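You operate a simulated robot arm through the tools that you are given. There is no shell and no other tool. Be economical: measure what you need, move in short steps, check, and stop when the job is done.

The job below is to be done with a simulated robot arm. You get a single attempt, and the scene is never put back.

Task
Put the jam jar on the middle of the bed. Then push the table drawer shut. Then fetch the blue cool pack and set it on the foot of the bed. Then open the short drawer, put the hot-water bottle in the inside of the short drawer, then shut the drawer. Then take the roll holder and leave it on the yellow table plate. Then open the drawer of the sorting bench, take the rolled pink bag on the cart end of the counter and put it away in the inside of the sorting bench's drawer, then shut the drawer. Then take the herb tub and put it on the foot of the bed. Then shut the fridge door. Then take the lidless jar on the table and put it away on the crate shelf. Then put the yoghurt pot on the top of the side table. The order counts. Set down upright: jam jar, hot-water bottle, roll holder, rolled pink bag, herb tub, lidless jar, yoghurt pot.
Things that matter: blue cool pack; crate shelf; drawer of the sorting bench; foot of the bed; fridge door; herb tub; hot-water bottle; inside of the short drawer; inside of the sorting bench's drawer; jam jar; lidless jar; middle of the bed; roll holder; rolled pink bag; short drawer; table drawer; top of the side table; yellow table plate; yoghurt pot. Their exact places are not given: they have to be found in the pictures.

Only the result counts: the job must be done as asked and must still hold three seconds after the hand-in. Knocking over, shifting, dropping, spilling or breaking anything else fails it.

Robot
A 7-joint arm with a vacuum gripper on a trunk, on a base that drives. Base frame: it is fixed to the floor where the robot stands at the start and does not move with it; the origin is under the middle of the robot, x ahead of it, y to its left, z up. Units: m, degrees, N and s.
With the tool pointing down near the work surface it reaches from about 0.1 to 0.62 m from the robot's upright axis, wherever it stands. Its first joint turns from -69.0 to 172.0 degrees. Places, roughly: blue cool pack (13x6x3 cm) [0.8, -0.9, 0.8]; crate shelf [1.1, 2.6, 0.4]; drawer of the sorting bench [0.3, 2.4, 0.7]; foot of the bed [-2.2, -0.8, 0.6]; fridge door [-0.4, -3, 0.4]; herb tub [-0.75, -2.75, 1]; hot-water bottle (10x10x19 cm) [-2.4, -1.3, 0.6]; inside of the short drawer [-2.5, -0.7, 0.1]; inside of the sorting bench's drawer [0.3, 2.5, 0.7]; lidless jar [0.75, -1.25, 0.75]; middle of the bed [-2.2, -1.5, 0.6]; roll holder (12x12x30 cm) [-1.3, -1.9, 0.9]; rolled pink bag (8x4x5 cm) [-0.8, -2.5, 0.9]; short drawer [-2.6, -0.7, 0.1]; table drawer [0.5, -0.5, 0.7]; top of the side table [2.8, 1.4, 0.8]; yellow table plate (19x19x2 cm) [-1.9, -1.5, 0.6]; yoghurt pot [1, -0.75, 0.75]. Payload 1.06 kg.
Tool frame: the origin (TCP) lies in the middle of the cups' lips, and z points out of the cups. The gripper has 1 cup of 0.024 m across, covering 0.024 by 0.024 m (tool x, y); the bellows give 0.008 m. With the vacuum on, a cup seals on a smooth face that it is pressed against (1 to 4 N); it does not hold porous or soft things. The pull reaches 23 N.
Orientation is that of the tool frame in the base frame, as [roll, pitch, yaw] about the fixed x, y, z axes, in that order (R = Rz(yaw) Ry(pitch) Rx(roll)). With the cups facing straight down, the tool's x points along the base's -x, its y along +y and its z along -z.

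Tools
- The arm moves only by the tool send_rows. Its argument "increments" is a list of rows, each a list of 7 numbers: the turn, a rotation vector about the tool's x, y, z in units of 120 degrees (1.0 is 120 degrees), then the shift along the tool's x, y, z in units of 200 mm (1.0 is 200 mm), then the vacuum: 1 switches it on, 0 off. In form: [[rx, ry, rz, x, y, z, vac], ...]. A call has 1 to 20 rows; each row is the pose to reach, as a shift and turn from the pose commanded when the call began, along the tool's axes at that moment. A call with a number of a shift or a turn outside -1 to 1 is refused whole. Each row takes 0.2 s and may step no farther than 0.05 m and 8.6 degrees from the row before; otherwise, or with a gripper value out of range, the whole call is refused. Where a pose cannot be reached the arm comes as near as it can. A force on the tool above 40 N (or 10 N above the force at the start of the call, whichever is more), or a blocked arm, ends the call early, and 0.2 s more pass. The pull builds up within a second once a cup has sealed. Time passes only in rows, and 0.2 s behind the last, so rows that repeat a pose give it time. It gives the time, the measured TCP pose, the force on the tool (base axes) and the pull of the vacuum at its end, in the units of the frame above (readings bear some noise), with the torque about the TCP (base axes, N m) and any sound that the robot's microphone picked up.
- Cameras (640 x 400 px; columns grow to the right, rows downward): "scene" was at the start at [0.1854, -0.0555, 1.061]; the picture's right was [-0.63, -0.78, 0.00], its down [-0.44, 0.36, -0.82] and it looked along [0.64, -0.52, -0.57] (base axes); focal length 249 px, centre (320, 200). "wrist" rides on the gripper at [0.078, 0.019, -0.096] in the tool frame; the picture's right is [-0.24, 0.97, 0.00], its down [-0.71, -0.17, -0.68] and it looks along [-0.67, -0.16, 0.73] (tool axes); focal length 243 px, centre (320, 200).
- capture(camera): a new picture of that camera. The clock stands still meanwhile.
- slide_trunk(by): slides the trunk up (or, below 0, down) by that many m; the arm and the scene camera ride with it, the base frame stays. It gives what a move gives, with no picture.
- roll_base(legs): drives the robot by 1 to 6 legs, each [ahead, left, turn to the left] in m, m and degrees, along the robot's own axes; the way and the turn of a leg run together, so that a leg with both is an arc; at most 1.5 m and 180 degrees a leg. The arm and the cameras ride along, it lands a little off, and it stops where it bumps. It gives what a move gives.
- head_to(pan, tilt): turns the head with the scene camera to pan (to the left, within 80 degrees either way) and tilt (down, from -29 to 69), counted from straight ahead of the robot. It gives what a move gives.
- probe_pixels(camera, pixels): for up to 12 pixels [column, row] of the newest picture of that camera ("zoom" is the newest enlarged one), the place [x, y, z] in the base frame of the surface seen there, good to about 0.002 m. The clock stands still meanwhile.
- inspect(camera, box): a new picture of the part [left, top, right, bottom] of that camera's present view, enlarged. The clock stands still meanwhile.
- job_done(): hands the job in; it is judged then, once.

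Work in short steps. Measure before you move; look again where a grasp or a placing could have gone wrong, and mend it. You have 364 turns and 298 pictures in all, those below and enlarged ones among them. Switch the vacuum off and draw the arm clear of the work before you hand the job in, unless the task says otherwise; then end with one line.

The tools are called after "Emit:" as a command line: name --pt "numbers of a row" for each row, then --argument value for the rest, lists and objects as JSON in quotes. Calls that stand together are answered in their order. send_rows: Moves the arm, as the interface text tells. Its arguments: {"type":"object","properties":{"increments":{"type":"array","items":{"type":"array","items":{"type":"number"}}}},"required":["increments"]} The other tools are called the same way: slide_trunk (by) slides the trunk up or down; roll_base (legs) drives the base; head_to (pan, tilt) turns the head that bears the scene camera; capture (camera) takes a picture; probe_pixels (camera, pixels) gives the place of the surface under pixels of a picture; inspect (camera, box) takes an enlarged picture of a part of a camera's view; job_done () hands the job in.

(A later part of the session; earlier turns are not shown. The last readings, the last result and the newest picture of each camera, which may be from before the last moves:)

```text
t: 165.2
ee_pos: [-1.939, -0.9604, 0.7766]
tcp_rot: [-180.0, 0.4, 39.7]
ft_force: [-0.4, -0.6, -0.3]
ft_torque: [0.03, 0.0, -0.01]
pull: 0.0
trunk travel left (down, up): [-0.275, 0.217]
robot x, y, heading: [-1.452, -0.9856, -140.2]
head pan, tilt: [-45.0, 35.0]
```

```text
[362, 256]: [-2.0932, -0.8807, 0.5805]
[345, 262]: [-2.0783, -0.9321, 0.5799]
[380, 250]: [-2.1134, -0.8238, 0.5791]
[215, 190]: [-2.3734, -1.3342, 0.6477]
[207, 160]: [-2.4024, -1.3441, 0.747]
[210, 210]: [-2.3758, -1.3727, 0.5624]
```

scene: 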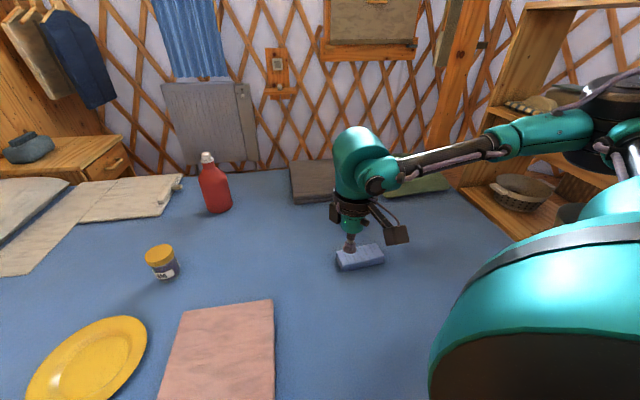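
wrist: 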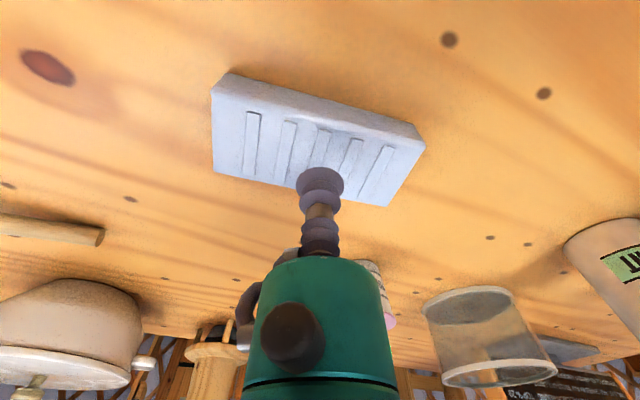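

The pack is on the foot of the bed at (-2.095,-0.88). Next the short drawer on the far side. I probe the shelf near the bed's foot to plan the route.

Emit:
head_to --pan -80 --tilt 15

Emit:
capture --camera "scene"

Emit:
probe_pixels --camera "scene" --pixels '[[250, 150], [270, 190], [440, 150], [430, 250], [350, 60], [300, 230], [470, 160], [540, 120], [590, 250], [330, 200]]'

```text
t: 166.2
ee_pos: [-1.9411, -0.9608, 0.7767]
tcp_rot: [179.9, 0.4, 39.7]
ft_force: [-0.8, 0.4, 0.1]
ft_torque: [0.04, -0.03, 0.02]
pull: 0.0
trunk travel left (down, up): [-0.275, 0.217]
robot x, y, heading: [-1.4549, -0.9817, -140.2]
head pan, tilt: [-80.0, 15.0]
```

```text
249 pictures are left
```

scene: 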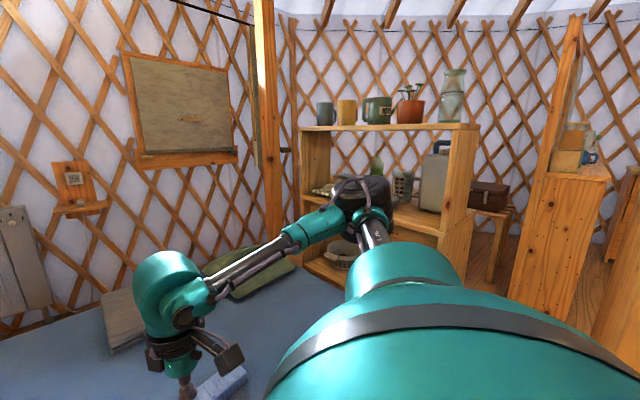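

```text
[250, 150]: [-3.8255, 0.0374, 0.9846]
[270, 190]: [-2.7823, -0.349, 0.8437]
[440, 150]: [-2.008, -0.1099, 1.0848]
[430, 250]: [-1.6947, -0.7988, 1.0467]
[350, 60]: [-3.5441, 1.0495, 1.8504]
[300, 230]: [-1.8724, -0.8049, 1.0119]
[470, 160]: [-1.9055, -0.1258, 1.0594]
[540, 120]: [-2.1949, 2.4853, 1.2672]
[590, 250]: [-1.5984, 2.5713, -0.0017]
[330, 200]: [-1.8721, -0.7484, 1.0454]
```

The shelf closes off the bed's foot, so the way is around it: back out, turn north, and drive past the partition.

Emit:
roll_base --legs '[[0.102, 0.201, 0], [-0.672, 0.599, 0], [0, 0, -130], [1.3, 0, 0]]'

Emit:
head_to --pan 60 --tilt 25

Emit:
capture --camera "scene"

```text
t: 183.8
ee_pos: [-0.0966, 0.3754, 0.7772]
tcp_rot: [179.9, 0.4, -93.1]
ft_force: [0.3, -1.0, 0.1]
ft_torque: [0.01, 0.01, -0.04]
pull: 0.1
trunk travel left (down, up): [-0.275, 0.217]
robot x, y, heading: [-0.4442, 0.0355, 86.7]
head pan, tilt: [-80.0, 15.0]
```

```text
t: 186.1
ee_pos: [-0.0974, 0.3768, 0.7761]
tcp_rot: [180.0, 0.4, -93.0]
ft_force: [0.5, 0.3, 0.5]
ft_torque: [0.03, -0.02, 0.0]
pull: 0.2
trunk travel left (down, up): [-0.275, 0.217]
robot x, y, heading: [-0.4396, 0.0346, 86.7]
head pan, tilt: [60.0, 25.0]
```

```text
248 pictures are left
```

scene: 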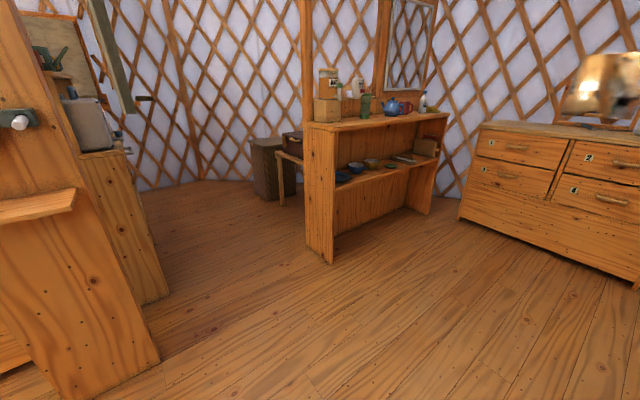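

Emit:
probe_pixels --camera "scene" --pixels '[[150, 300], [80, 395], [330, 260], [120, 250], [280, 205], [200, 185], [160, 190], [240, 195], [50, 210], [280, 155], [200, 220]]'

```text
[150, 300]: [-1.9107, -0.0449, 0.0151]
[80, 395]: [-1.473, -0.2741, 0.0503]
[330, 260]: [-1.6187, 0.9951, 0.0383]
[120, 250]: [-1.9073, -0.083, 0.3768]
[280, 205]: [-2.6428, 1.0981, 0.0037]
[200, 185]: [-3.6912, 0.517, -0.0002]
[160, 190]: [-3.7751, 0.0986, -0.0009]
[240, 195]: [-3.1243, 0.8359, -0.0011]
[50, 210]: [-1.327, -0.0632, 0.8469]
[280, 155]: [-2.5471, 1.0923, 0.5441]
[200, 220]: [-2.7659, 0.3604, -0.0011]
```

The gap between partition end (y≈0) and the mirror unit (y≈1.0) is about 0.95 m wide. I turn so the arm points straight along -x, align to y≈0.48, and drive through.

Emit:
roll_base --legs '[[0, 0, 133.3], [-0.289, -0.345, 0]]'

Emit:
head_to --pan -40 --tilt 30

Emit:
capture --camera "scene"

```text
t: 194.4
ee_pos: [-0.9567, 0.4677, 0.7768]
tcp_rot: [179.8, 0.3, 44.1]
ft_force: [1.4, 0.7, 0.4]
ft_torque: [-0.03, -0.01, 0.02]
pull: 0.1
trunk travel left (down, up): [-0.275, 0.217]
robot x, y, heading: [-0.4725, 0.4837, -135.9]
head pan, tilt: [60.0, 25.0]
```

```text
t: 196.2
ee_pos: [-0.9589, 0.4678, 0.7773]
tcp_rot: [-180.0, 0.4, 44.1]
ft_force: [0.1, -0.1, 0.4]
ft_torque: [0.01, 0.01, 0.0]
pull: 0.0
trunk travel left (down, up): [-0.275, 0.217]
robot x, y, heading: [-0.4676, 0.4799, -136.0]
head pan, tilt: [-40.0, 30.0]
```

```text
247 pictures are left
```

scene: 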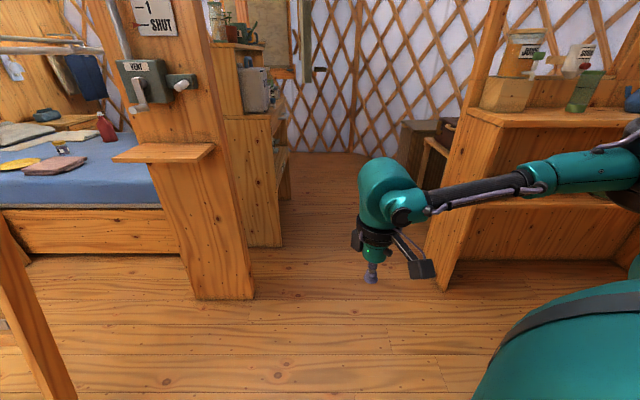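

Emit:
probe_pixels --camera "scene" --pixels '[[630, 170], [560, 175], [250, 295], [215, 150], [280, 240], [435, 285], [475, 115], [190, 82]]'

```text
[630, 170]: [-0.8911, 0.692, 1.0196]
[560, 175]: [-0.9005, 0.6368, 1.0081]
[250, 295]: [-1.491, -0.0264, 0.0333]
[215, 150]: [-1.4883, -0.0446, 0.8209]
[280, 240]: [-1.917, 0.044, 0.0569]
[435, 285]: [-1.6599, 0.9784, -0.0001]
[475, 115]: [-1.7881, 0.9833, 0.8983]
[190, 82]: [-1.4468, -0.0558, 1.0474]
```

The elbow reaches y≈0.83 at most. I drive 1.4 m along -x, biased to y≈0.42.

Emit:
roll_base --legs '[[0.043, 0.042, 0], [1.007, -0.973, 0]]'

Emit:
head_to --pan -10 --tilt 30

Emit:
capture --camera "scene"

```text
t: 203.7
ee_pos: [-2.3523, 0.4142, 0.7766]
tcp_rot: [-179.9, 0.3, 43.6]
ft_force: [0.2, 0.4, -0.6]
ft_torque: [-0.03, -0.01, -0.01]
pull: 0.0
trunk travel left (down, up): [-0.275, 0.217]
robot x, y, heading: [-1.863, 0.4202, -136.6]
head pan, tilt: [-40.0, 30.0]
```

```text
t: 204.7
ee_pos: [-2.3535, 0.4147, 0.777]
tcp_rot: [180.0, 0.4, 43.6]
ft_force: [-0.5, -0.9, -0.5]
ft_torque: [0.02, 0.0, -0.01]
pull: 0.2
trunk travel left (down, up): [-0.275, 0.217]
robot x, y, heading: [-1.865, 0.4231, -136.2]
head pan, tilt: [-10.0, 30.0]
```

```text
246 pictures are left
```

scene: 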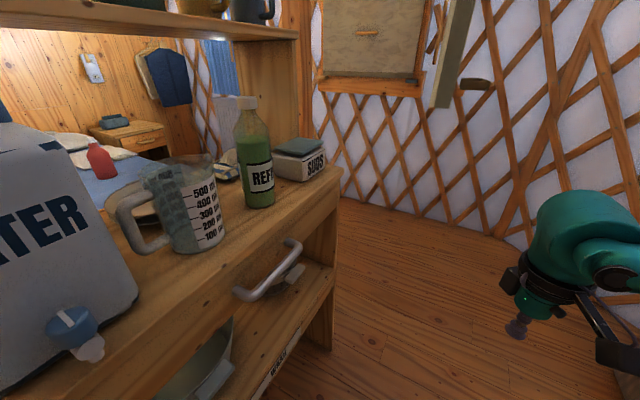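

Emit:
probe_pixels --camera "scene" --pixels '[[335, 340], [330, 180], [265, 280], [475, 85], [440, 100], [410, 90], [450, 220], [380, 210], [520, 250], [345, 195]]'

```text
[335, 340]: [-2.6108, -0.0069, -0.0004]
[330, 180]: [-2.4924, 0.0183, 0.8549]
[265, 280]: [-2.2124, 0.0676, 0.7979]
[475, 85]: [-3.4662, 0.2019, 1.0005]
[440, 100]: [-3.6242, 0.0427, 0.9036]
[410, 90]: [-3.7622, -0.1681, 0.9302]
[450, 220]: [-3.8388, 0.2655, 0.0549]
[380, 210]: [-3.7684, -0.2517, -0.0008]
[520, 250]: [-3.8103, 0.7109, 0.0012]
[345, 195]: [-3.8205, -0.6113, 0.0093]
```

A window flap hangs at x≈-3.47…-3.62 above z≈0.9. I drive to about (-2.8,0.52), then turn 86° left so the arm points along -y.

Emit:
roll_base --legs '[[0.602, -0.716, 0], [0, 0, 86]]'

Emit:
head_to --pan -40 --tilt 30

Emit:
capture --camera "scene"

```text
t: 213.1
ee_pos: [-2.833, 0.0357, 0.7767]
tcp_rot: [-179.9, 0.4, 127.6]
ft_force: [-0.2, -0.5, 0.0]
ft_torque: [-0.02, -0.01, 0.0]
pull: 0.1
trunk travel left (down, up): [-0.275, 0.217]
robot x, y, heading: [-2.7958, 0.521, -52.4]
head pan, tilt: [-10.0, 30.0]
```

```text
t: 214.1
ee_pos: [-2.8329, 0.0353, 0.7764]
tcp_rot: [179.9, 0.4, 127.5]
ft_force: [-0.7, 0.2, 0.5]
ft_torque: [0.02, -0.02, -0.02]
pull: 0.1
trunk travel left (down, up): [-0.275, 0.217]
robot x, y, heading: [-2.7903, 0.5258, -52.3]
head pan, tilt: [-40.0, 30.0]
```

```text
245 pictures are left
```

scene: 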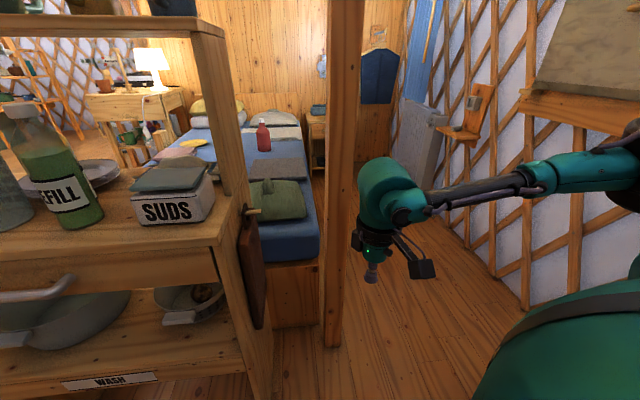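

Emit:
probe_pixels --camera "scene" --pixels '[[335, 340], [325, 270], [345, 250], [318, 230], [470, 270], [430, 240], [530, 300], [545, 70], [455, 133], [470, 90], [320, 160], [262, 400]]'

```text
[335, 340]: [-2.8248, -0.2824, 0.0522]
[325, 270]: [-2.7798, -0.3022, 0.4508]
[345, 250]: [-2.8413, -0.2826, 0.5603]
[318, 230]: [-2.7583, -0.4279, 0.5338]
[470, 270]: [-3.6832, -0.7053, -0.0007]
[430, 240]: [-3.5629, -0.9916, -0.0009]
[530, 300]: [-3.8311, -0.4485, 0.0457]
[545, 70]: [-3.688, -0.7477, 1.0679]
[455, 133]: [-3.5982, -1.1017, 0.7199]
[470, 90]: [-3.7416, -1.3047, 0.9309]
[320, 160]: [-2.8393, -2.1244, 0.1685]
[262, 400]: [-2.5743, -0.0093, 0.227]
```

The corridor between post (-2.86) and wall (-3.8) is ~0.9 m. I lower the trunk so the elbow passes beneath the flap, then go to x≈-3.2 and south.

Emit:
slide_trunk --by -0.15

Emit:
roll_base --legs '[[-0.247, -0.321, 0]]'

```text
t: 215.8
ee_pos: [-2.8308, 0.0323, 0.6073]
tcp_rot: [179.9, -3.0, 127.5]
ft_force: [-0.7, 1.0, 0.6]
ft_torque: [0.0, -0.02, -0.03]
pull: 0.1
trunk travel left (down, up): [-0.125, 0.367]
robot x, y, heading: [-2.7903, 0.5203, -52.4]
head pan, tilt: [-40.0, 30.0]
```

```text
t: 218.4
ee_pos: [-3.2447, 0.0321, 0.606]
tcp_rot: [179.8, -2.9, 127.1]
ft_force: [-0.9, -0.9, -0.5]
ft_torque: [-0.01, 0.02, 0.0]
pull: 0.0
trunk travel left (down, up): [-0.125, 0.367]
robot x, y, heading: [-3.2053, 0.5242, -52.6]
head pan, tilt: [-40.0, 30.0]
```

Emit:
roll_base --legs '[[0.85, -0.65, 0]]'

Emit:
head_to --pan 40 --tilt 45

Emit:
capture --camera "scene"

Emit:
head_to --pan -30 --tilt 40

Emit:
capture --camera "scene"

```text
t: 223.9
ee_pos: [-3.2337, -1.0399, 0.6068]
tcp_rot: [179.9, -3.1, 127.6]
ft_force: [0.4, 0.4, 0.5]
ft_torque: [-0.04, 0.01, -0.03]
pull: 0.1
trunk travel left (down, up): [-0.125, 0.367]
robot x, y, heading: [-3.1923, -0.5501, -52.3]
head pan, tilt: [-40.0, 30.0]
```

```text
t: 225.4
ee_pos: [-3.2328, -1.0403, 0.6078]
tcp_rot: [179.9, -3.1, 127.6]
ft_force: [1.0, -0.7, 0.2]
ft_torque: [0.0, 0.01, -0.02]
pull: 0.1
trunk travel left (down, up): [-0.125, 0.367]
robot x, y, heading: [-3.1939, -0.5476, -52.2]
head pan, tilt: [40.0, 45.0]
```

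```text
244 pictures are left
```

scene: 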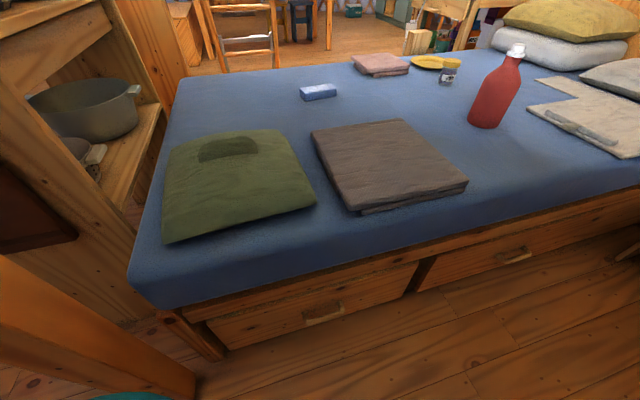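

```text
t: 226.8
ee_pos: [-3.2326, -1.0397, 0.6053]
tcp_rot: [179.9, -3.0, 127.6]
ft_force: [0.0, 0.4, -0.2]
ft_torque: [0.01, -0.01, 0.03]
pull: 0.0
trunk travel left (down, up): [-0.125, 0.367]
robot x, y, heading: [-3.1967, -0.5516, -52.3]
head pan, tilt: [-30.0, 40.0]
```

```text
243 pictures are left
```

scene: 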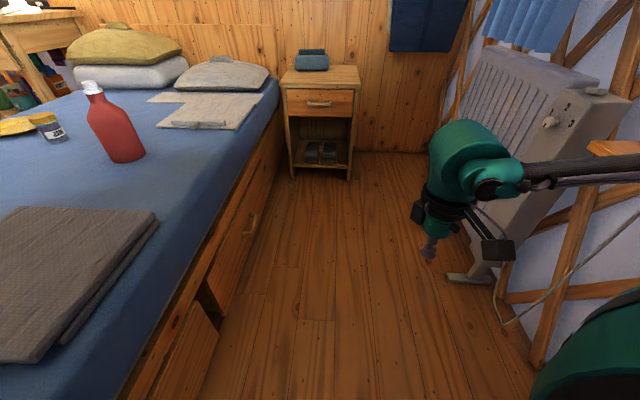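

The short drawer (near the post) shows under the bed edge. I look at it more closely and probe.

Emit:
head_to --pan 45 --tilt 60

Emit:
capture --camera "scene"

Emit:
inspect --camera "scene" --box '[160, 160, 560, 340]'

```text
t: 228.3
ee_pos: [-3.233, -1.0407, 0.6069]
tcp_rot: [179.9, -2.9, 127.6]
ft_force: [-0.3, 0.0, -0.3]
ft_torque: [0.01, 0.01, -0.01]
pull: 0.1
trunk travel left (down, up): [-0.125, 0.367]
robot x, y, heading: [-3.1942, -0.5491, -52.2]
head pan, tilt: [45.0, 60.0]
```

```text
242 pictures are left
```

scene: 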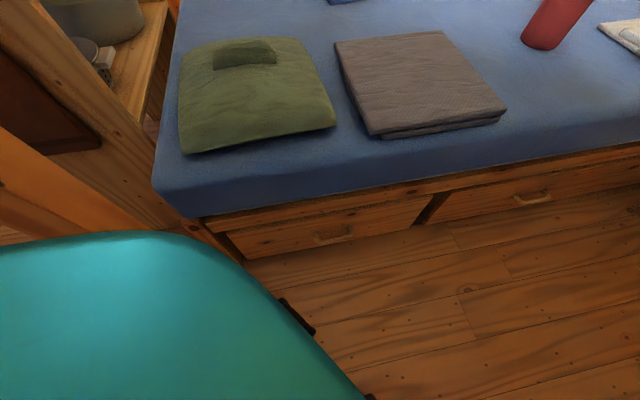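

```text
1.60 times, centred on (360, 250) of scene
```

zoom: 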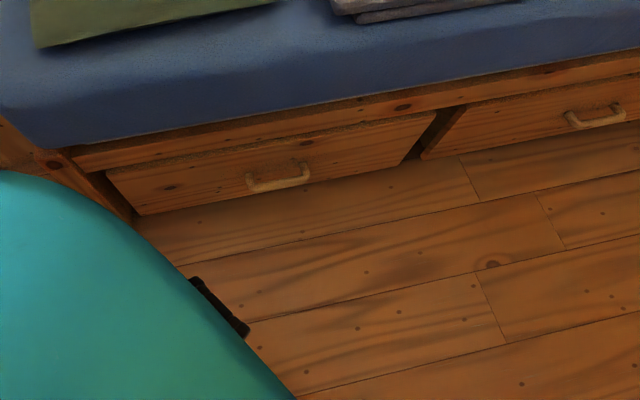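

Emit:
probe_pixels --camera "zoom" --pixels '[[110, 172], [140, 210], [430, 118], [405, 160], [278, 188], [250, 178], [305, 172], [278, 160], [200, 180], [370, 150], [350, 165], [220, 135]]'

```text
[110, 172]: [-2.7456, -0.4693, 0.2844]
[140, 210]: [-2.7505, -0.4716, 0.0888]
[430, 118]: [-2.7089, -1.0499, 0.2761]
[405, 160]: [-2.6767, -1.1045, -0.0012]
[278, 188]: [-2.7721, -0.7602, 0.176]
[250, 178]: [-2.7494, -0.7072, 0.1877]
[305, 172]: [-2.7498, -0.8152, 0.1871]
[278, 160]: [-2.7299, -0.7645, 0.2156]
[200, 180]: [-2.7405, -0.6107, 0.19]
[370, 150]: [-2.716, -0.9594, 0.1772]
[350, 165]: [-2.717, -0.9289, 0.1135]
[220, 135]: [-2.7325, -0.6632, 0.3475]
```

Drawer face: x≈-2.745 (y=-0.47) to -2.709 (y=-1.05), z 0.08–0.29, handle at (-2.77,-0.76,0.18). I plan to stand beside it (y≈-1.35), suck onto the face and pull. First I raise the trunk and swing the arm over the bed.

Emit:
slide_trunk --by 0.28

Emit:
roll_base --legs '[[0, 0, 80]]'

Emit:
head_to --pan -40 --tilt 40

Emit:
capture --camera "scene"

```text
t: 231.1
ee_pos: [-3.2328, -1.04, 0.8867]
tcp_rot: [179.9, -3.1, 127.6]
ft_force: [-0.6, -1.4, 0.3]
ft_torque: [0.02, -0.01, 0.01]
pull: 0.0
trunk travel left (down, up): [-0.405, 0.087]
robot x, y, heading: [-3.196, -0.5483, -52.2]
head pan, tilt: [45.0, 60.0]
```

```text
t: 234.9
ee_pos: [-2.7208, -0.6804, 0.8865]
tcp_rot: [179.9, -3.0, -153.1]
ft_force: [0.5, -0.7, 0.1]
ft_torque: [0.0, 0.0, -0.01]
pull: 0.1
trunk travel left (down, up): [-0.405, 0.087]
robot x, y, heading: [-3.1997, -0.5534, 27.1]
head pan, tilt: [45.0, 60.0]
```

```text
t: 236.5
ee_pos: [-2.7205, -0.6801, 0.8863]
tcp_rot: [179.9, -3.0, -153.1]
ft_force: [1.0, -0.2, 0.0]
ft_torque: [0.0, 0.0, 0.01]
pull: 0.0
trunk travel left (down, up): [-0.405, 0.087]
robot x, y, heading: [-3.1955, -0.5539, 26.9]
head pan, tilt: [-40.0, 40.0]
```

```text
240 pictures are left
```

scene: 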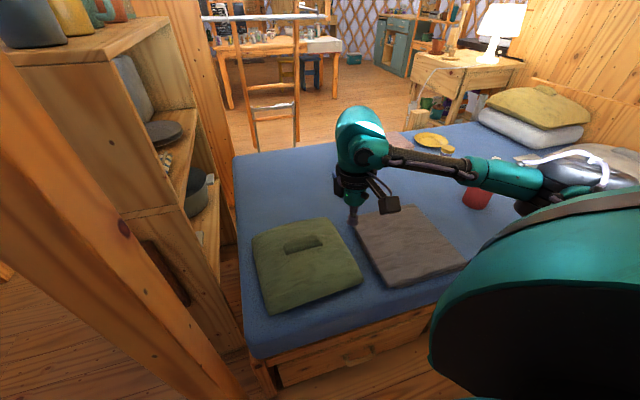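

I slide south to y≈-1.35 and turn to heading 105.

Emit:
roll_base --legs '[[-0.363, -0.713, 0]]'

Emit:
roll_base --legs '[[0, 0, 78]]'

Emit:
head_to --pan -40 --tilt 45

Emit:
capture --camera "scene"

```text
t: 240.8
ee_pos: [-2.7222, -1.4678, 0.887]
tcp_rot: [179.9, -3.0, -152.8]
ft_force: [0.0, 0.0, -0.6]
ft_torque: [-0.02, 0.0, 0.03]
pull: 0.0
trunk travel left (down, up): [-0.405, 0.087]
robot x, y, heading: [-3.198, -1.3411, 27.0]
head pan, tilt: [-40.0, 40.0]
```

```text
t: 244.5
ee_pos: [-2.969, -0.9069, 0.8869]
tcp_rot: [180.0, -2.9, -75.6]
ft_force: [0.2, 0.5, -0.6]
ft_torque: [0.0, 0.0, 0.0]
pull: 0.0
trunk travel left (down, up): [-0.405, 0.087]
robot x, y, heading: [-3.1969, -1.342, 104.3]
head pan, tilt: [-40.0, 40.0]
```

```text
t: 245.1
ee_pos: [-2.9705, -0.9069, 0.8863]
tcp_rot: [179.8, -3.0, -75.6]
ft_force: [-0.2, -0.4, -0.1]
ft_torque: [0.0, 0.04, -0.05]
pull: 0.0
trunk travel left (down, up): [-0.405, 0.087]
robot x, y, heading: [-3.1987, -1.3416, 104.4]
head pan, tilt: [-40.0, 45.0]
```

```text
239 pictures are left
```

scene: 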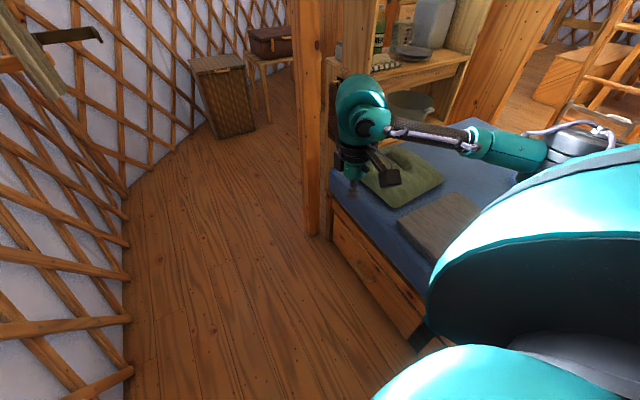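

With the elbow on the right, pulling from this side would drive the elbow into the bed. Standing north of the drawer (elbow over the floor) is better, so I go back there with the arm pointing -y.

Emit:
roll_base --legs '[[0, 0, -77.5], [0.363, 0.713, 0], [0, 0, -79]]'

Emit:
slide_trunk --by -0.25

```text
t: 256.1
ee_pos: [-3.2227, -1.0329, 0.8856]
tcp_rot: [179.8, -3.0, 129.2]
ft_force: [-0.7, -0.6, 0.3]
ft_torque: [-0.01, 0.02, 0.01]
pull: 0.0
trunk travel left (down, up): [-0.405, 0.087]
robot x, y, heading: [-3.201, -0.542, -50.8]
head pan, tilt: [-40.0, 45.0]
```

```text
t: 258.7
ee_pos: [-3.2229, -1.0338, 0.6375]
tcp_rot: [179.8, -3.0, 129.2]
ft_force: [1.3, -0.1, 0.5]
ft_torque: [0.0, -0.01, 0.03]
pull: 0.1
trunk travel left (down, up): [-0.155, 0.337]
robot x, y, heading: [-3.1961, -0.5445, -50.7]
head pan, tilt: [-40.0, 45.0]
```

Now I move the base to about (-3.165,-0.22), then tilt the tool forward toward the drawer face while bringing it to (-2.99,-0.65) above the floor gap.

Emit:
roll_base --legs '[[-0.229, 0.226, 0]]'

Emit:
send_rows --pt "-0.0555 -0.0397 0 -0.037 0.0865 0 0" --pt "-0.111 -0.0794 0 -0.074 0.173 0 0" --pt "-0.1665 -0.119 0 -0.111 0.2595 0 0" --pt "-0.222 -0.1588 0 -0.148 0.346 0 0" --pt "-0.2775 -0.1985 0 -0.185 0.4325 0 0" --pt "-0.333 -0.238 0 -0.222 0.519 0 0" --pt "-0.3885 -0.278 0 -0.259 0.6055 0 0" --pt "-0.444 -0.3176 0 -0.296 0.692 0 0" --pt "-0.4995 -0.357 0 -0.333 0.7785 0 0" --pt "-0.555 -0.397 0 -0.37 0.865 0 0" --pt "-0.61 -0.4365 0 -0.41 0.95 0 0" --pt "-0.61 -0.4365 0 -0.41 0.95 0 0"

Emit:
head_to --pan 0 --tilt 50

Emit:
capture --camera "scene"

```text
t: 260.9
ee_pos: [-3.1936, -0.7149, 0.6359]
tcp_rot: [179.9, -3.0, 129.2]
ft_force: [-0.2, 0.1, -0.1]
ft_torque: [-0.01, -0.03, 0.03]
pull: 0.0
trunk travel left (down, up): [-0.155, 0.337]
robot x, y, heading: [-3.1712, -0.2257, -50.5]
head pan, tilt: [-40.0, 45.0]
```

```text
t: 263.5
ee_pos: [-2.994, -0.6592, 0.6329]
tcp_rot: [91.9, 33.1, 94.8]
ft_force: [0.1, 0.6, 0.0]
ft_torque: [-0.01, 0.03, -0.02]
pull: 0.0
out of reach, approached as far as the arm can: row 3, 4, 5
trunk travel left (down, up): [-0.155, 0.337]
robot x, y, heading: [-3.1664, -0.2256, -50.9]
head pan, tilt: [-40.0, 45.0]
```

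```text
t: 264.5
ee_pos: [-2.9949, -0.6592, 0.6332]
tcp_rot: [92.1, 33.1, 94.9]
ft_force: [0.7, -0.5, -0.3]
ft_torque: [-0.01, -0.07, -0.01]
pull: 0.1
trunk travel left (down, up): [-0.155, 0.337]
robot x, y, heading: [-3.1689, -0.2279, -50.6]
head pan, tilt: [0.0, 50.0]
```

```text
238 pictures are left
```

scene: 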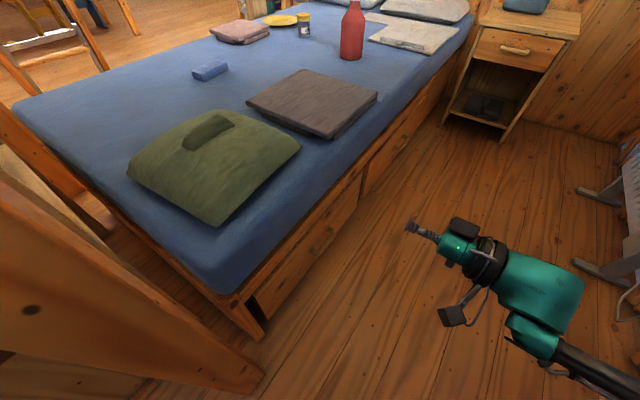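

Tool now points at the drawer side. I lower the trunk the remaining 0.15 m.

Emit:
slide_trunk --by -0.15

```text
t: 266.3
ee_pos: [-2.994, -0.6579, 0.4813]
tcp_rot: [92.0, 33.1, 94.8]
ft_force: [-0.5, 0.6, 0.1]
ft_torque: [-0.02, 0.03, 0.0]
pull: 0.0
trunk travel left (down, up): [-0.005, 0.487]
robot x, y, heading: [-3.1687, -0.2265, -50.9]
head pan, tilt: [0.0, 50.0]
```

Emit:
send_rows --pt "0 0 0 0.1 -0.157 0 0" --pt "0 0 0 0.2 -0.314 0 0" --pt "0 0 0 0.3 -0.47 0 0" --pt "0 0 0 0.41 -0.63 0 0" --pt "0 0 0 0.41 -0.63 0 0"

Emit:
send_rows --pt "0 0 0 0.1 -0.157 0 0" --pt "0 0 0 0.2 -0.314 0 0" --pt "0 0 0 0.3 -0.47 0 0" --pt "0 0 0 0.4 -0.62 0 0" --pt "0 0 0 0.4 -0.62 0 0"

Emit:
capture --camera "scene"

```text
t: 267.5
ee_pos: [-2.9961, -0.6579, 0.3326]
tcp_rot: [92.1, 33.2, 94.9]
ft_force: [0.9, 0.3, -0.1]
ft_torque: [0.01, -0.02, 0.0]
pull: 0.1
trunk travel left (down, up): [-0.005, 0.487]
robot x, y, heading: [-3.1676, -0.2251, -50.8]
head pan, tilt: [0.0, 50.0]
```

```text
t: 268.7
ee_pos: [-3.0021, -0.6593, 0.1855]
tcp_rot: [91.9, 33.1, 94.7]
ft_force: [0.5, -0.1, 0.3]
ft_torque: [0.01, -0.03, 0.04]
pull: 0.2
trunk travel left (down, up): [-0.005, 0.487]
robot x, y, heading: [-3.1664, -0.2233, -50.8]
head pan, tilt: [0.0, 50.0]
```

```text
237 pictures are left
```

scene: 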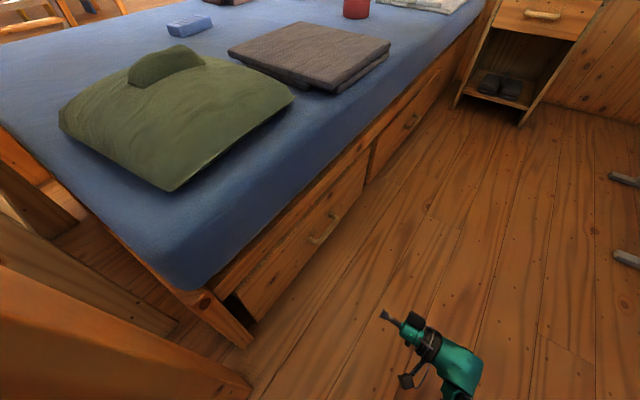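

Low reach works: TCP (-3.002,-0.659,0.186). The face is ~0.267 m ahead; I advance 0.24 m first.

Emit:
send_rows --pt "0 0 0 0 0 0.24 0" --pt "0 0 0 0 0 0.48 0" --pt "0 0 0 0 0 0.72 0" --pt "0 0 0 0 0 0.95 0" --pt "0 0 0 0 0 0.98 0"

Emit:
capture --camera "wrist"

```text
t: 269.9
ee_pos: [-2.8057, -0.6417, 0.1995]
tcp_rot: [92.1, 33.2, 94.7]
ft_force: [0.4, -0.2, 0.8]
ft_torque: [-0.01, -0.02, 0.01]
pull: 0.0
out of reach, approached as far as the arm can: row 3, 4, 5
trunk travel left (down, up): [-0.005, 0.487]
robot x, y, heading: [-3.1672, -0.2216, -50.8]
head pan, tilt: [0.0, 50.0]
```

```text
236 pictures are left
```

wrist: 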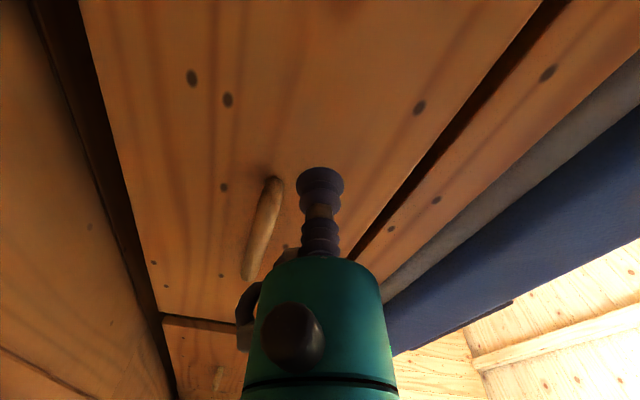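

Short by ~0.07 m; I move the base 0.06 m in +x.

Emit:
roll_base --legs '[[0.04, 0.045, 0]]'

Emit:
send_rows --pt "0 0 0 0.03 -0.04 0.0 1" --pt "0 0 0 0.03 -0.04 0.05 1" --pt "0 0 0 0.03 -0.04 0.08 1" --pt "0 0 0 0.03 -0.04 0.1 1" --pt "0 0 0 0.03 -0.04 0.1 1" --pt "0 0 0 0.03 -0.04 0.1 1" --pt "0 0 0 0.03 -0.04 0.1 1"

```text
t: 270.9
ee_pos: [-2.7465, -0.645, 0.2]
tcp_rot: [92.0, 33.1, 94.8]
ft_force: [0.7, -0.7, 0.5]
ft_torque: [-0.01, 0.02, 0.0]
pull: 0.0
trunk travel left (down, up): [-0.005, 0.487]
robot x, y, heading: [-3.1074, -0.2259, -51.0]
head pan, tilt: [0.0, 50.0]
```

```text
t: 272.4
ee_pos: [-2.7404, -0.6408, 0.1986]
tcp_rot: [92.0, 33.1, 94.7]
ft_force: [-0.2, 0.0, 0.2]
ft_torque: [0.03, 0.0, 0.0]
pull: 0.1
out of reach, approached as far as the arm can: row 1, 2, 3, 4, 5, 6, 7
trunk travel left (down, up): [-0.005, 0.487]
robot x, y, heading: [-3.106, -0.2306, -50.8]
head pan, tilt: [0.0, 50.0]
```

Contact is ~5 mm away; with the vacuum on I nudge the base 0.014 m in +x to press the cup.

Emit:
roll_base --legs '[[0.009, 0.011, 0]]'

Emit:
send_rows --pt "0 0 0 0 0 0 1" --pt "0 0 0 0 0 0 1" --pt "0 0 0 0 0 0 1" --pt "0 0 0 0 0 0 1"

```text
t: 273.2
ee_pos: [-2.7282, -0.6407, 0.1999]
tcp_rot: [91.9, 33.1, 94.9]
ft_force: [-19.6, 10.2, 5.0]
ft_torque: [-0.14, 0.06, -0.22]
pull: 23.0
trunk travel left (down, up): [-0.005, 0.487]
robot x, y, heading: [-3.0904, -0.2262, -50.8]
head pan, tilt: [0.0, 50.0]
```

```text
t: 274.2
ee_pos: [-2.7297, -0.6403, 0.1988]
tcp_rot: [92.1, 33.1, 94.9]
ft_force: [-10.5, 4.1, 9.0]
ft_torque: [-0.02, 0.09, -0.16]
pull: 22.7
trunk travel left (down, up): [-0.005, 0.487]
robot x, y, heading: [-3.0932, -0.2285, -50.8]
head pan, tilt: [0.0, 50.0]
```

Sealed at 23 N. I pull by driving the base 0.1 m along the drawer's outward normal.

Emit:
roll_base --legs '[[-0.0585, -0.081, 0]]'

Emit:
capture --camera "scene"

```text
t: 275.4
ee_pos: [-2.828, -0.6486, 0.2001]
tcp_rot: [92.1, 33.1, 94.6]
ft_force: [-1.4, -10.3, 4.5]
ft_torque: [0.0, 0.11, 0.1]
pull: 23.0
trunk travel left (down, up): [-0.005, 0.487]
robot x, y, heading: [-3.1956, -0.2349, -50.5]
head pan, tilt: [0.0, 50.0]
```

```text
235 pictures are left
```

scene: 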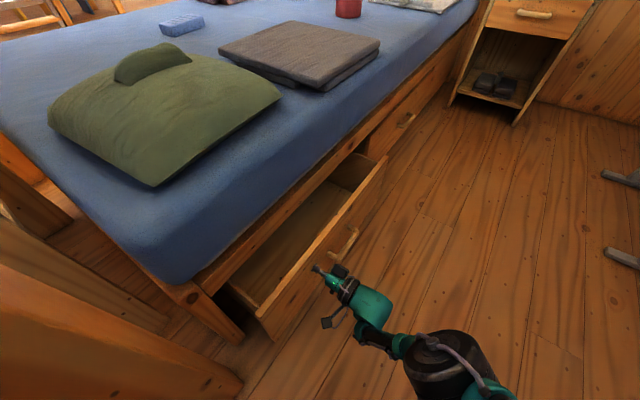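

The drawer slides. I pull another 0.15 m.

Emit:
roll_base --legs '[[-0.088, -0.122, 0]]'

Emit:
capture --camera "scene"

Emit:
probe_pixels --camera "scene" --pixels '[[280, 250], [310, 200], [330, 240], [265, 300], [370, 170], [250, 270], [230, 280], [340, 180]]'

```text
t: 276.7
ee_pos: [-2.9801, -0.6562, 0.1997]
tcp_rot: [92.0, 33.2, 94.7]
ft_force: [-1.4, -11.7, 3.7]
ft_torque: [0.01, 0.06, 0.15]
pull: 23.4
trunk travel left (down, up): [-0.005, 0.487]
robot x, y, heading: [-3.3491, -0.2342, -50.7]
head pan, tilt: [0.0, 50.0]
```

```text
234 pictures are left
```

scene: 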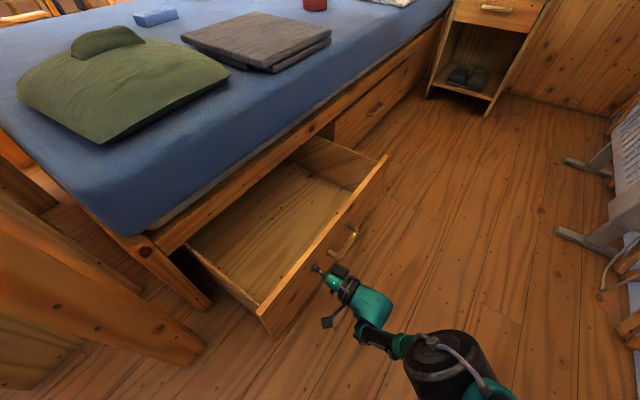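

```text
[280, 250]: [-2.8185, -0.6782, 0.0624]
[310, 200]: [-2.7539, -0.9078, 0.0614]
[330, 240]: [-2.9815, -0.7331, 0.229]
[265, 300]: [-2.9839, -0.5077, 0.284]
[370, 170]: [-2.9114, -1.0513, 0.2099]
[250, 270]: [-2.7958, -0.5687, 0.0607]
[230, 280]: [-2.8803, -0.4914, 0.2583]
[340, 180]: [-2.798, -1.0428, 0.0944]
```

Drawer is open ~0.25 m, inner floor at z=0.061. I release, back off, and raise the tool.

Emit:
send_rows --pt "0 0 0 0 0 0 0" --pt "0 0 0 0 0 0 0" --pt "0 0 0 0 0 0 0" --pt "0 0 0 0 0 -0.05 0" --pt "0 0 0 0 0 -0.2 0" --pt "0 0 0 0 0 -0.35 0" --pt "0 0 0 -0.1 0.16 -0.35 0" --pt "0 0 0 -0.2 0.32 -0.35 0" --pt "0 0 0 -0.3 0.48 -0.35 0" --pt "0 0 0 -0.4 0.64 -0.35 0" --pt "0 0 0 -0.5 0.8 -0.35 0" --pt "0 0 0 -0.6 0.96 -0.35 0"

Emit:
slide_trunk --by 0.35

```text
t: 279.3
ee_pos: [-3.042, -0.6564, 0.4267]
tcp_rot: [92.1, 33.1, 94.7]
ft_force: [0.3, 0.2, -0.9]
ft_torque: [0.01, 0.0, 0.01]
pull: 0.1
out of reach, approached as far as the arm can: row 5
trunk travel left (down, up): [-0.005, 0.487]
robot x, y, heading: [-3.344, -0.2436, -50.8]
head pan, tilt: [0.0, 50.0]
```

```text
t: 282.8
ee_pos: [-3.0425, -0.6548, 0.7776]
tcp_rot: [92.1, 33.1, 94.7]
ft_force: [0.1, -0.4, -0.3]
ft_torque: [-0.04, -0.01, 0.04]
pull: 0.0
trunk travel left (down, up): [-0.355, 0.137]
robot x, y, heading: [-3.3464, -0.2423, -50.8]
head pan, tilt: [0.0, 50.0]
```

Now I rotate the tool back to pointing down.

Emit:
send_rows --pt "0.0555 0.0397 0 0 0 0 0" --pt "0.111 0.0794 0 0 0 0 0" --pt "0.1665 0.119 0 0 0 0 0" --pt "0.222 0.1588 0 0 0 0 0" --pt "0.2775 0.1985 0 0 0 0 0" --pt "0.333 0.238 0 0 0 0 0" --pt "0.3885 0.278 0 0 0 0 0" --pt "0.444 0.3176 0 0 0 0 0" --pt "0.4995 0.357 0 0 0 0 0" --pt "0.555 0.397 0 0 0 0 0" --pt "0.61 0.4365 0 0 0 0 0" --pt "0.61 0.4365 0 0 0 0 0"

Emit:
head_to --pan -50 --tilt 35

Emit:
capture --camera "scene"

Emit:
probe_pixels --camera "scene" --pixels '[[320, 200], [400, 150], [500, 200], [560, 150], [450, 60], [550, 50], [620, 250], [350, 130], [600, 120]]'

```text
t: 285.4
ee_pos: [-3.043, -0.6553, 0.7765]
tcp_rot: [-180.0, -3.0, 129.1]
ft_force: [0.1, -0.9, 0.2]
ft_torque: [0.0, 0.03, 0.0]
pull: 0.0
trunk travel left (down, up): [-0.355, 0.137]
robot x, y, heading: [-3.3488, -0.2425, -50.6]
head pan, tilt: [0.0, 50.0]
```

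```text
t: 286.5
ee_pos: [-3.0418, -0.6562, 0.7769]
tcp_rot: [179.9, -3.0, 129.2]
ft_force: [-0.5, -0.1, 0.0]
ft_torque: [-0.04, 0.01, 0.04]
pull: 0.1
trunk travel left (down, up): [-0.355, 0.137]
robot x, y, heading: [-3.3445, -0.2412, -50.7]
head pan, tilt: [-50.0, 35.0]
```

```text
233 pictures are left
```

scene: 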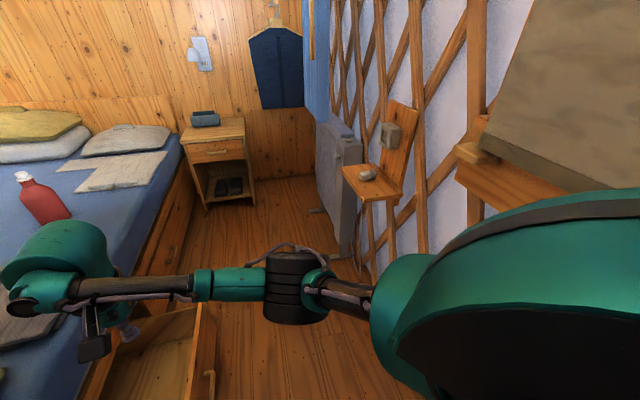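

```text
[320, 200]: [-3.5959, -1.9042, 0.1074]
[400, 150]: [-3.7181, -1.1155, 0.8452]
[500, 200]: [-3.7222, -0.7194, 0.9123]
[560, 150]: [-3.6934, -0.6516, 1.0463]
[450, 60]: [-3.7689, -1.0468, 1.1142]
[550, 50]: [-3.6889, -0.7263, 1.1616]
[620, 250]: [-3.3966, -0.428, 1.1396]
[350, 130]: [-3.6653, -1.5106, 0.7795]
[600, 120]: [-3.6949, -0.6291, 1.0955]
```

I raise the trunk to clear the bottle, slide south 0.4 m past the open drawer (x≈-3.34), then swing the arm over the bed.

Emit:
slide_trunk --by 0.12

Emit:
roll_base --legs '[[0.31, -0.254, 0]]'

Emit:
roll_base --legs '[[0, 0, 76]]'

Emit:
capture --camera "scene"

```text
t: 288.0
ee_pos: [-3.0431, -0.6554, 0.8963]
tcp_rot: [-179.9, -3.2, 129.1]
ft_force: [0.5, -0.7, -1.0]
ft_torque: [-0.02, 0.01, -0.02]
pull: 0.1
trunk travel left (down, up): [-0.475, 0.017]
robot x, y, heading: [-3.3424, -0.2458, -50.7]
head pan, tilt: [-50.0, 35.0]
```

```text
t: 290.5
ee_pos: [-3.0419, -1.0584, 0.8973]
tcp_rot: [180.0, -2.9, 129.1]
ft_force: [0.2, 0.0, -1.0]
ft_torque: [0.01, -0.02, 0.02]
pull: 0.1
trunk travel left (down, up): [-0.475, 0.017]
robot x, y, heading: [-3.3421, -0.6405, -50.7]
head pan, tilt: [-50.0, 35.0]
```

```text
t: 294.2
ee_pos: [-2.8683, -0.4509, 0.898]
tcp_rot: [179.9, -3.0, -155.2]
ft_force: [-0.2, 0.4, 0.1]
ft_torque: [-0.03, 0.01, -0.03]
pull: 0.0
trunk travel left (down, up): [-0.475, 0.017]
robot x, y, heading: [-3.3416, -0.6468, 25.1]
head pan, tilt: [-50.0, 35.0]
```

```text
232 pictures are left
```

scene: 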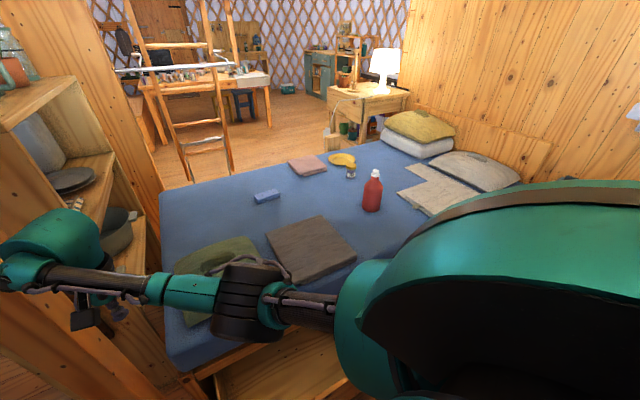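

Close to the post but clear. I slide south to y≈-1.37.

Emit:
roll_base --legs '[[-0.305, -0.652, 0]]'

Emit:
roll_base --legs '[[0, 0, 5], [0.26, -0.15, 0]]'

Emit:
head_to --pan -35 --tilt 45

Emit:
capture --camera "scene"

```text
t: 298.1
ee_pos: [-2.8672, -1.1705, 0.8979]
tcp_rot: [-180.0, -2.9, -155.3]
ft_force: [0.4, -0.1, -0.6]
ft_torque: [0.01, -0.02, 0.0]
pull: 0.1
trunk travel left (down, up): [-0.475, 0.017]
robot x, y, heading: [-3.3428, -1.3558, 24.9]
head pan, tilt: [-50.0, 35.0]
```

```text
t: 300.7
ee_pos: [-2.5835, -1.1266, 0.896]
tcp_rot: [180.0, -3.1, -150.1]
ft_force: [-1.0, 0.4, -0.3]
ft_torque: [0.01, 0.02, -0.01]
pull: 0.0
trunk travel left (down, up): [-0.475, 0.017]
robot x, y, heading: [-3.0426, -1.3569, 30.1]
head pan, tilt: [-50.0, 35.0]
```

```text
t: 301.5
ee_pos: [-2.584, -1.1261, 0.8983]
tcp_rot: [180.0, -2.8, -150.2]
ft_force: [0.1, 0.0, 0.0]
ft_torque: [0.03, -0.01, 0.01]
pull: 0.1
trunk travel left (down, up): [-0.475, 0.017]
robot x, y, heading: [-3.0395, -1.3584, 29.7]
head pan, tilt: [-35.0, 45.0]
```

```text
231 pictures are left
```

scene: 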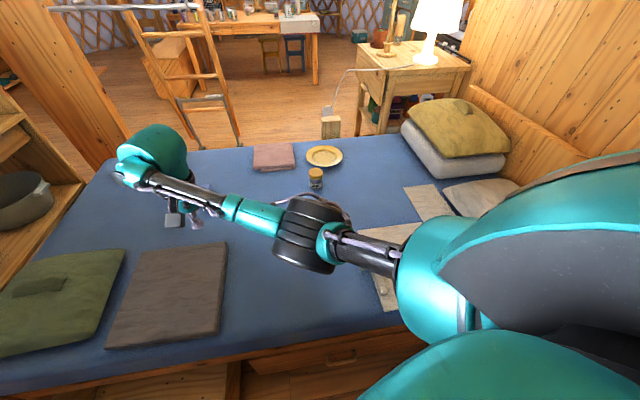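

The elbow hides the bottle from the head. I bring the tool near above it and look with the wrist camera.

Emit:
send_rows --pt "0 -0.025 0 0 -0.2 0 0" --pt "0 -0.025 0 0 -0.4 0 0" --pt "0 -0.025 0 0 -0.6 0 0" --pt "0 -0.025 0 0 -0.8 0 0" --pt "0 -0.025 0 0 -0.98 0 0" --pt "0 -0.025 0 0 -0.98 0 0"

Emit:
capture --camera "wrist"

Emit:
capture --camera "scene"

```text
t: 302.9
ee_pos: [-2.4858, -1.2981, 0.896]
tcp_rot: [-179.8, 0.0, -150.2]
ft_force: [-0.2, 0.1, -0.5]
ft_torque: [0.03, -0.02, 0.0]
pull: 0.0
trunk travel left (down, up): [-0.475, 0.017]
robot x, y, heading: [-3.0405, -1.3598, 29.9]
head pan, tilt: [-35.0, 45.0]
```

```text
230 pictures are left
```

wrist: 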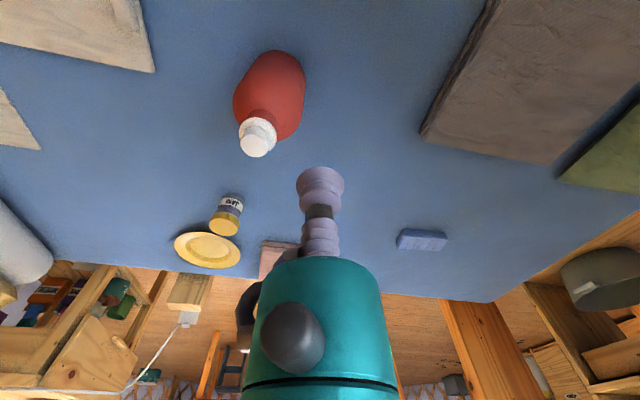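

```text
229 pictures are left
```

scene: 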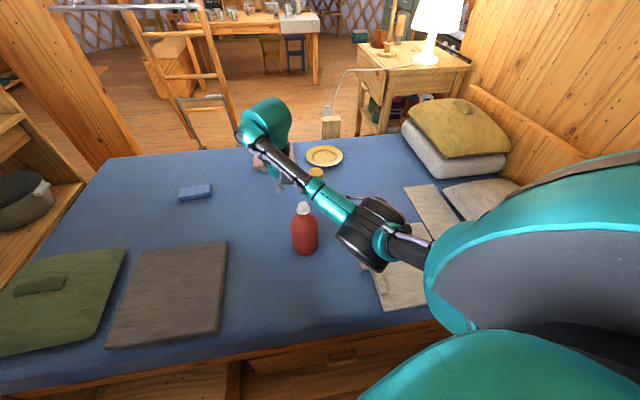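

Emit:
inspect --camera "wrist" --box '[220, 100, 300, 165]'

Emit:
probe_pixels --camera "zoom" --pixels '[[275, 310], [225, 300], [320, 305], [275, 270], [270, 350], [290, 220]]'

Emit:
probe_pixels --camera "scene" --pixels '[[304, 205], [304, 210], [304, 235], [304, 250]]'

```text
6.15 times, centred on (260, 132) of wrist
```

zoom: 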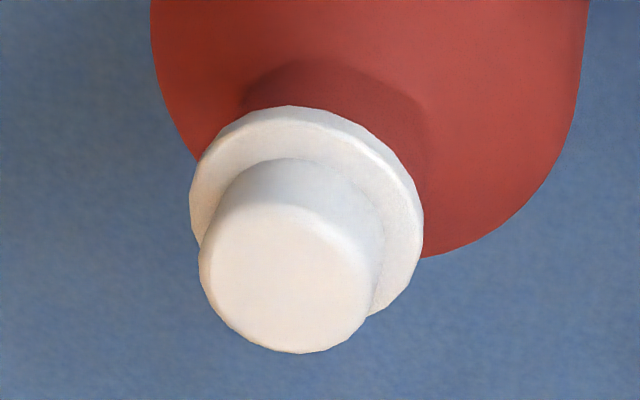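

```text
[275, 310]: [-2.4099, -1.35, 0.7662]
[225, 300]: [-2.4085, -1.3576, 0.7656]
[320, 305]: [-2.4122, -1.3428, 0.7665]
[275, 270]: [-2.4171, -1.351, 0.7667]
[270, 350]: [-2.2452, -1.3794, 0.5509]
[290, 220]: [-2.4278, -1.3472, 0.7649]
```

```text
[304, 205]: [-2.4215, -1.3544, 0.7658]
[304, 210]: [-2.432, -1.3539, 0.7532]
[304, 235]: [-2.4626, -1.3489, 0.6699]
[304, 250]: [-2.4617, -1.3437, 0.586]
```

Cap top centre ≈ (-2.417,-1.350,0.766). I move above it and lower to z≈0.785.

Emit:
send_rows --pt "0 0 0 -0.08 -0.2 0 0" --pt "0 0 0 -0.17 -0.396 0 0" --pt "0 0 0 -0.17 -0.396 0.2 0" --pt "0 0 0 -0.17 -0.396 0.4 0" --pt "0 0 0 -0.17 -0.396 0.52 0" --pt "0 0 0 -0.17 -0.396 0.52 0"

Emit:
capture --camera "wrist"

```text
t: 304.3
ee_pos: [-2.4164, -1.3498, 0.7928]
tcp_rot: [179.9, 0.2, -150.3]
ft_force: [-0.3, -0.5, 0.1]
ft_torque: [0.01, -0.02, -0.02]
pull: 0.0
trunk travel left (down, up): [-0.475, 0.017]
robot x, y, heading: [-3.0434, -1.3605, 30.0]
head pan, tilt: [-35.0, 45.0]
```

```text
227 pictures are left
```

wrist: 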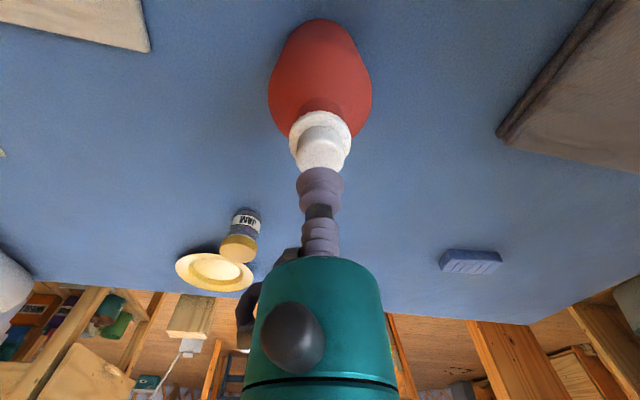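

Well aligned. I press down with vacuum.

Emit:
send_rows --pt "0 0 0 0 0 0.08 1" --pt "0 0 0 0 0 0.12 1" --pt "0 0 0 0 0 0.14 1" --pt "0 0 0 0 0 0.15 1" --pt "0 0 0 0 0 0.15 1" --pt "0 0 0 0 0 0.15 1" --pt "0 0 0 0 0 0.15 1"

```text
t: 305.9
ee_pos: [-2.4184, -1.3492, 0.7635]
tcp_rot: [-180.0, 0.1, -150.2]
ft_force: [-2.8, -1.2, 12.2]
ft_torque: [-0.02, 0.0, -0.01]
pull: 23.0
trunk travel left (down, up): [-0.475, 0.017]
robot x, y, heading: [-3.0398, -1.3567, 29.9]
head pan, tilt: [-35.0, 45.0]
```

Sealed. I lift 0.13 m and retract the arm somewhat.

Emit:
send_rows --pt "0 0 0 0 0 -0.1 1" --pt "0 0 0 0 0 -0.3 1" --pt "0 0 0 0 0 -0.5 1" --pt "0 0 0 0 0 -0.65 1" --pt "0 0 0 0.16 0.09 -0.65 1" --pt "0 0 0 0.32 0.18 -0.65 1" --pt "0 0 0 0.48 0.27 -0.65 1" --pt "0 0 0 0.65 0.37 -0.65 1" --pt "0 0 0 0.65 0.37 -0.65 1"

```text
t: 307.9
ee_pos: [-2.565, -1.3496, 0.8914]
tcp_rot: [179.9, -0.2, -150.3]
ft_force: [-0.1, 0.0, -3.2]
ft_torque: [0.02, -0.01, -0.02]
pull: 23.3
trunk travel left (down, up): [-0.475, 0.017]
robot x, y, heading: [-3.0397, -1.3549, 30.0]
head pan, tilt: [-35.0, 45.0]
```

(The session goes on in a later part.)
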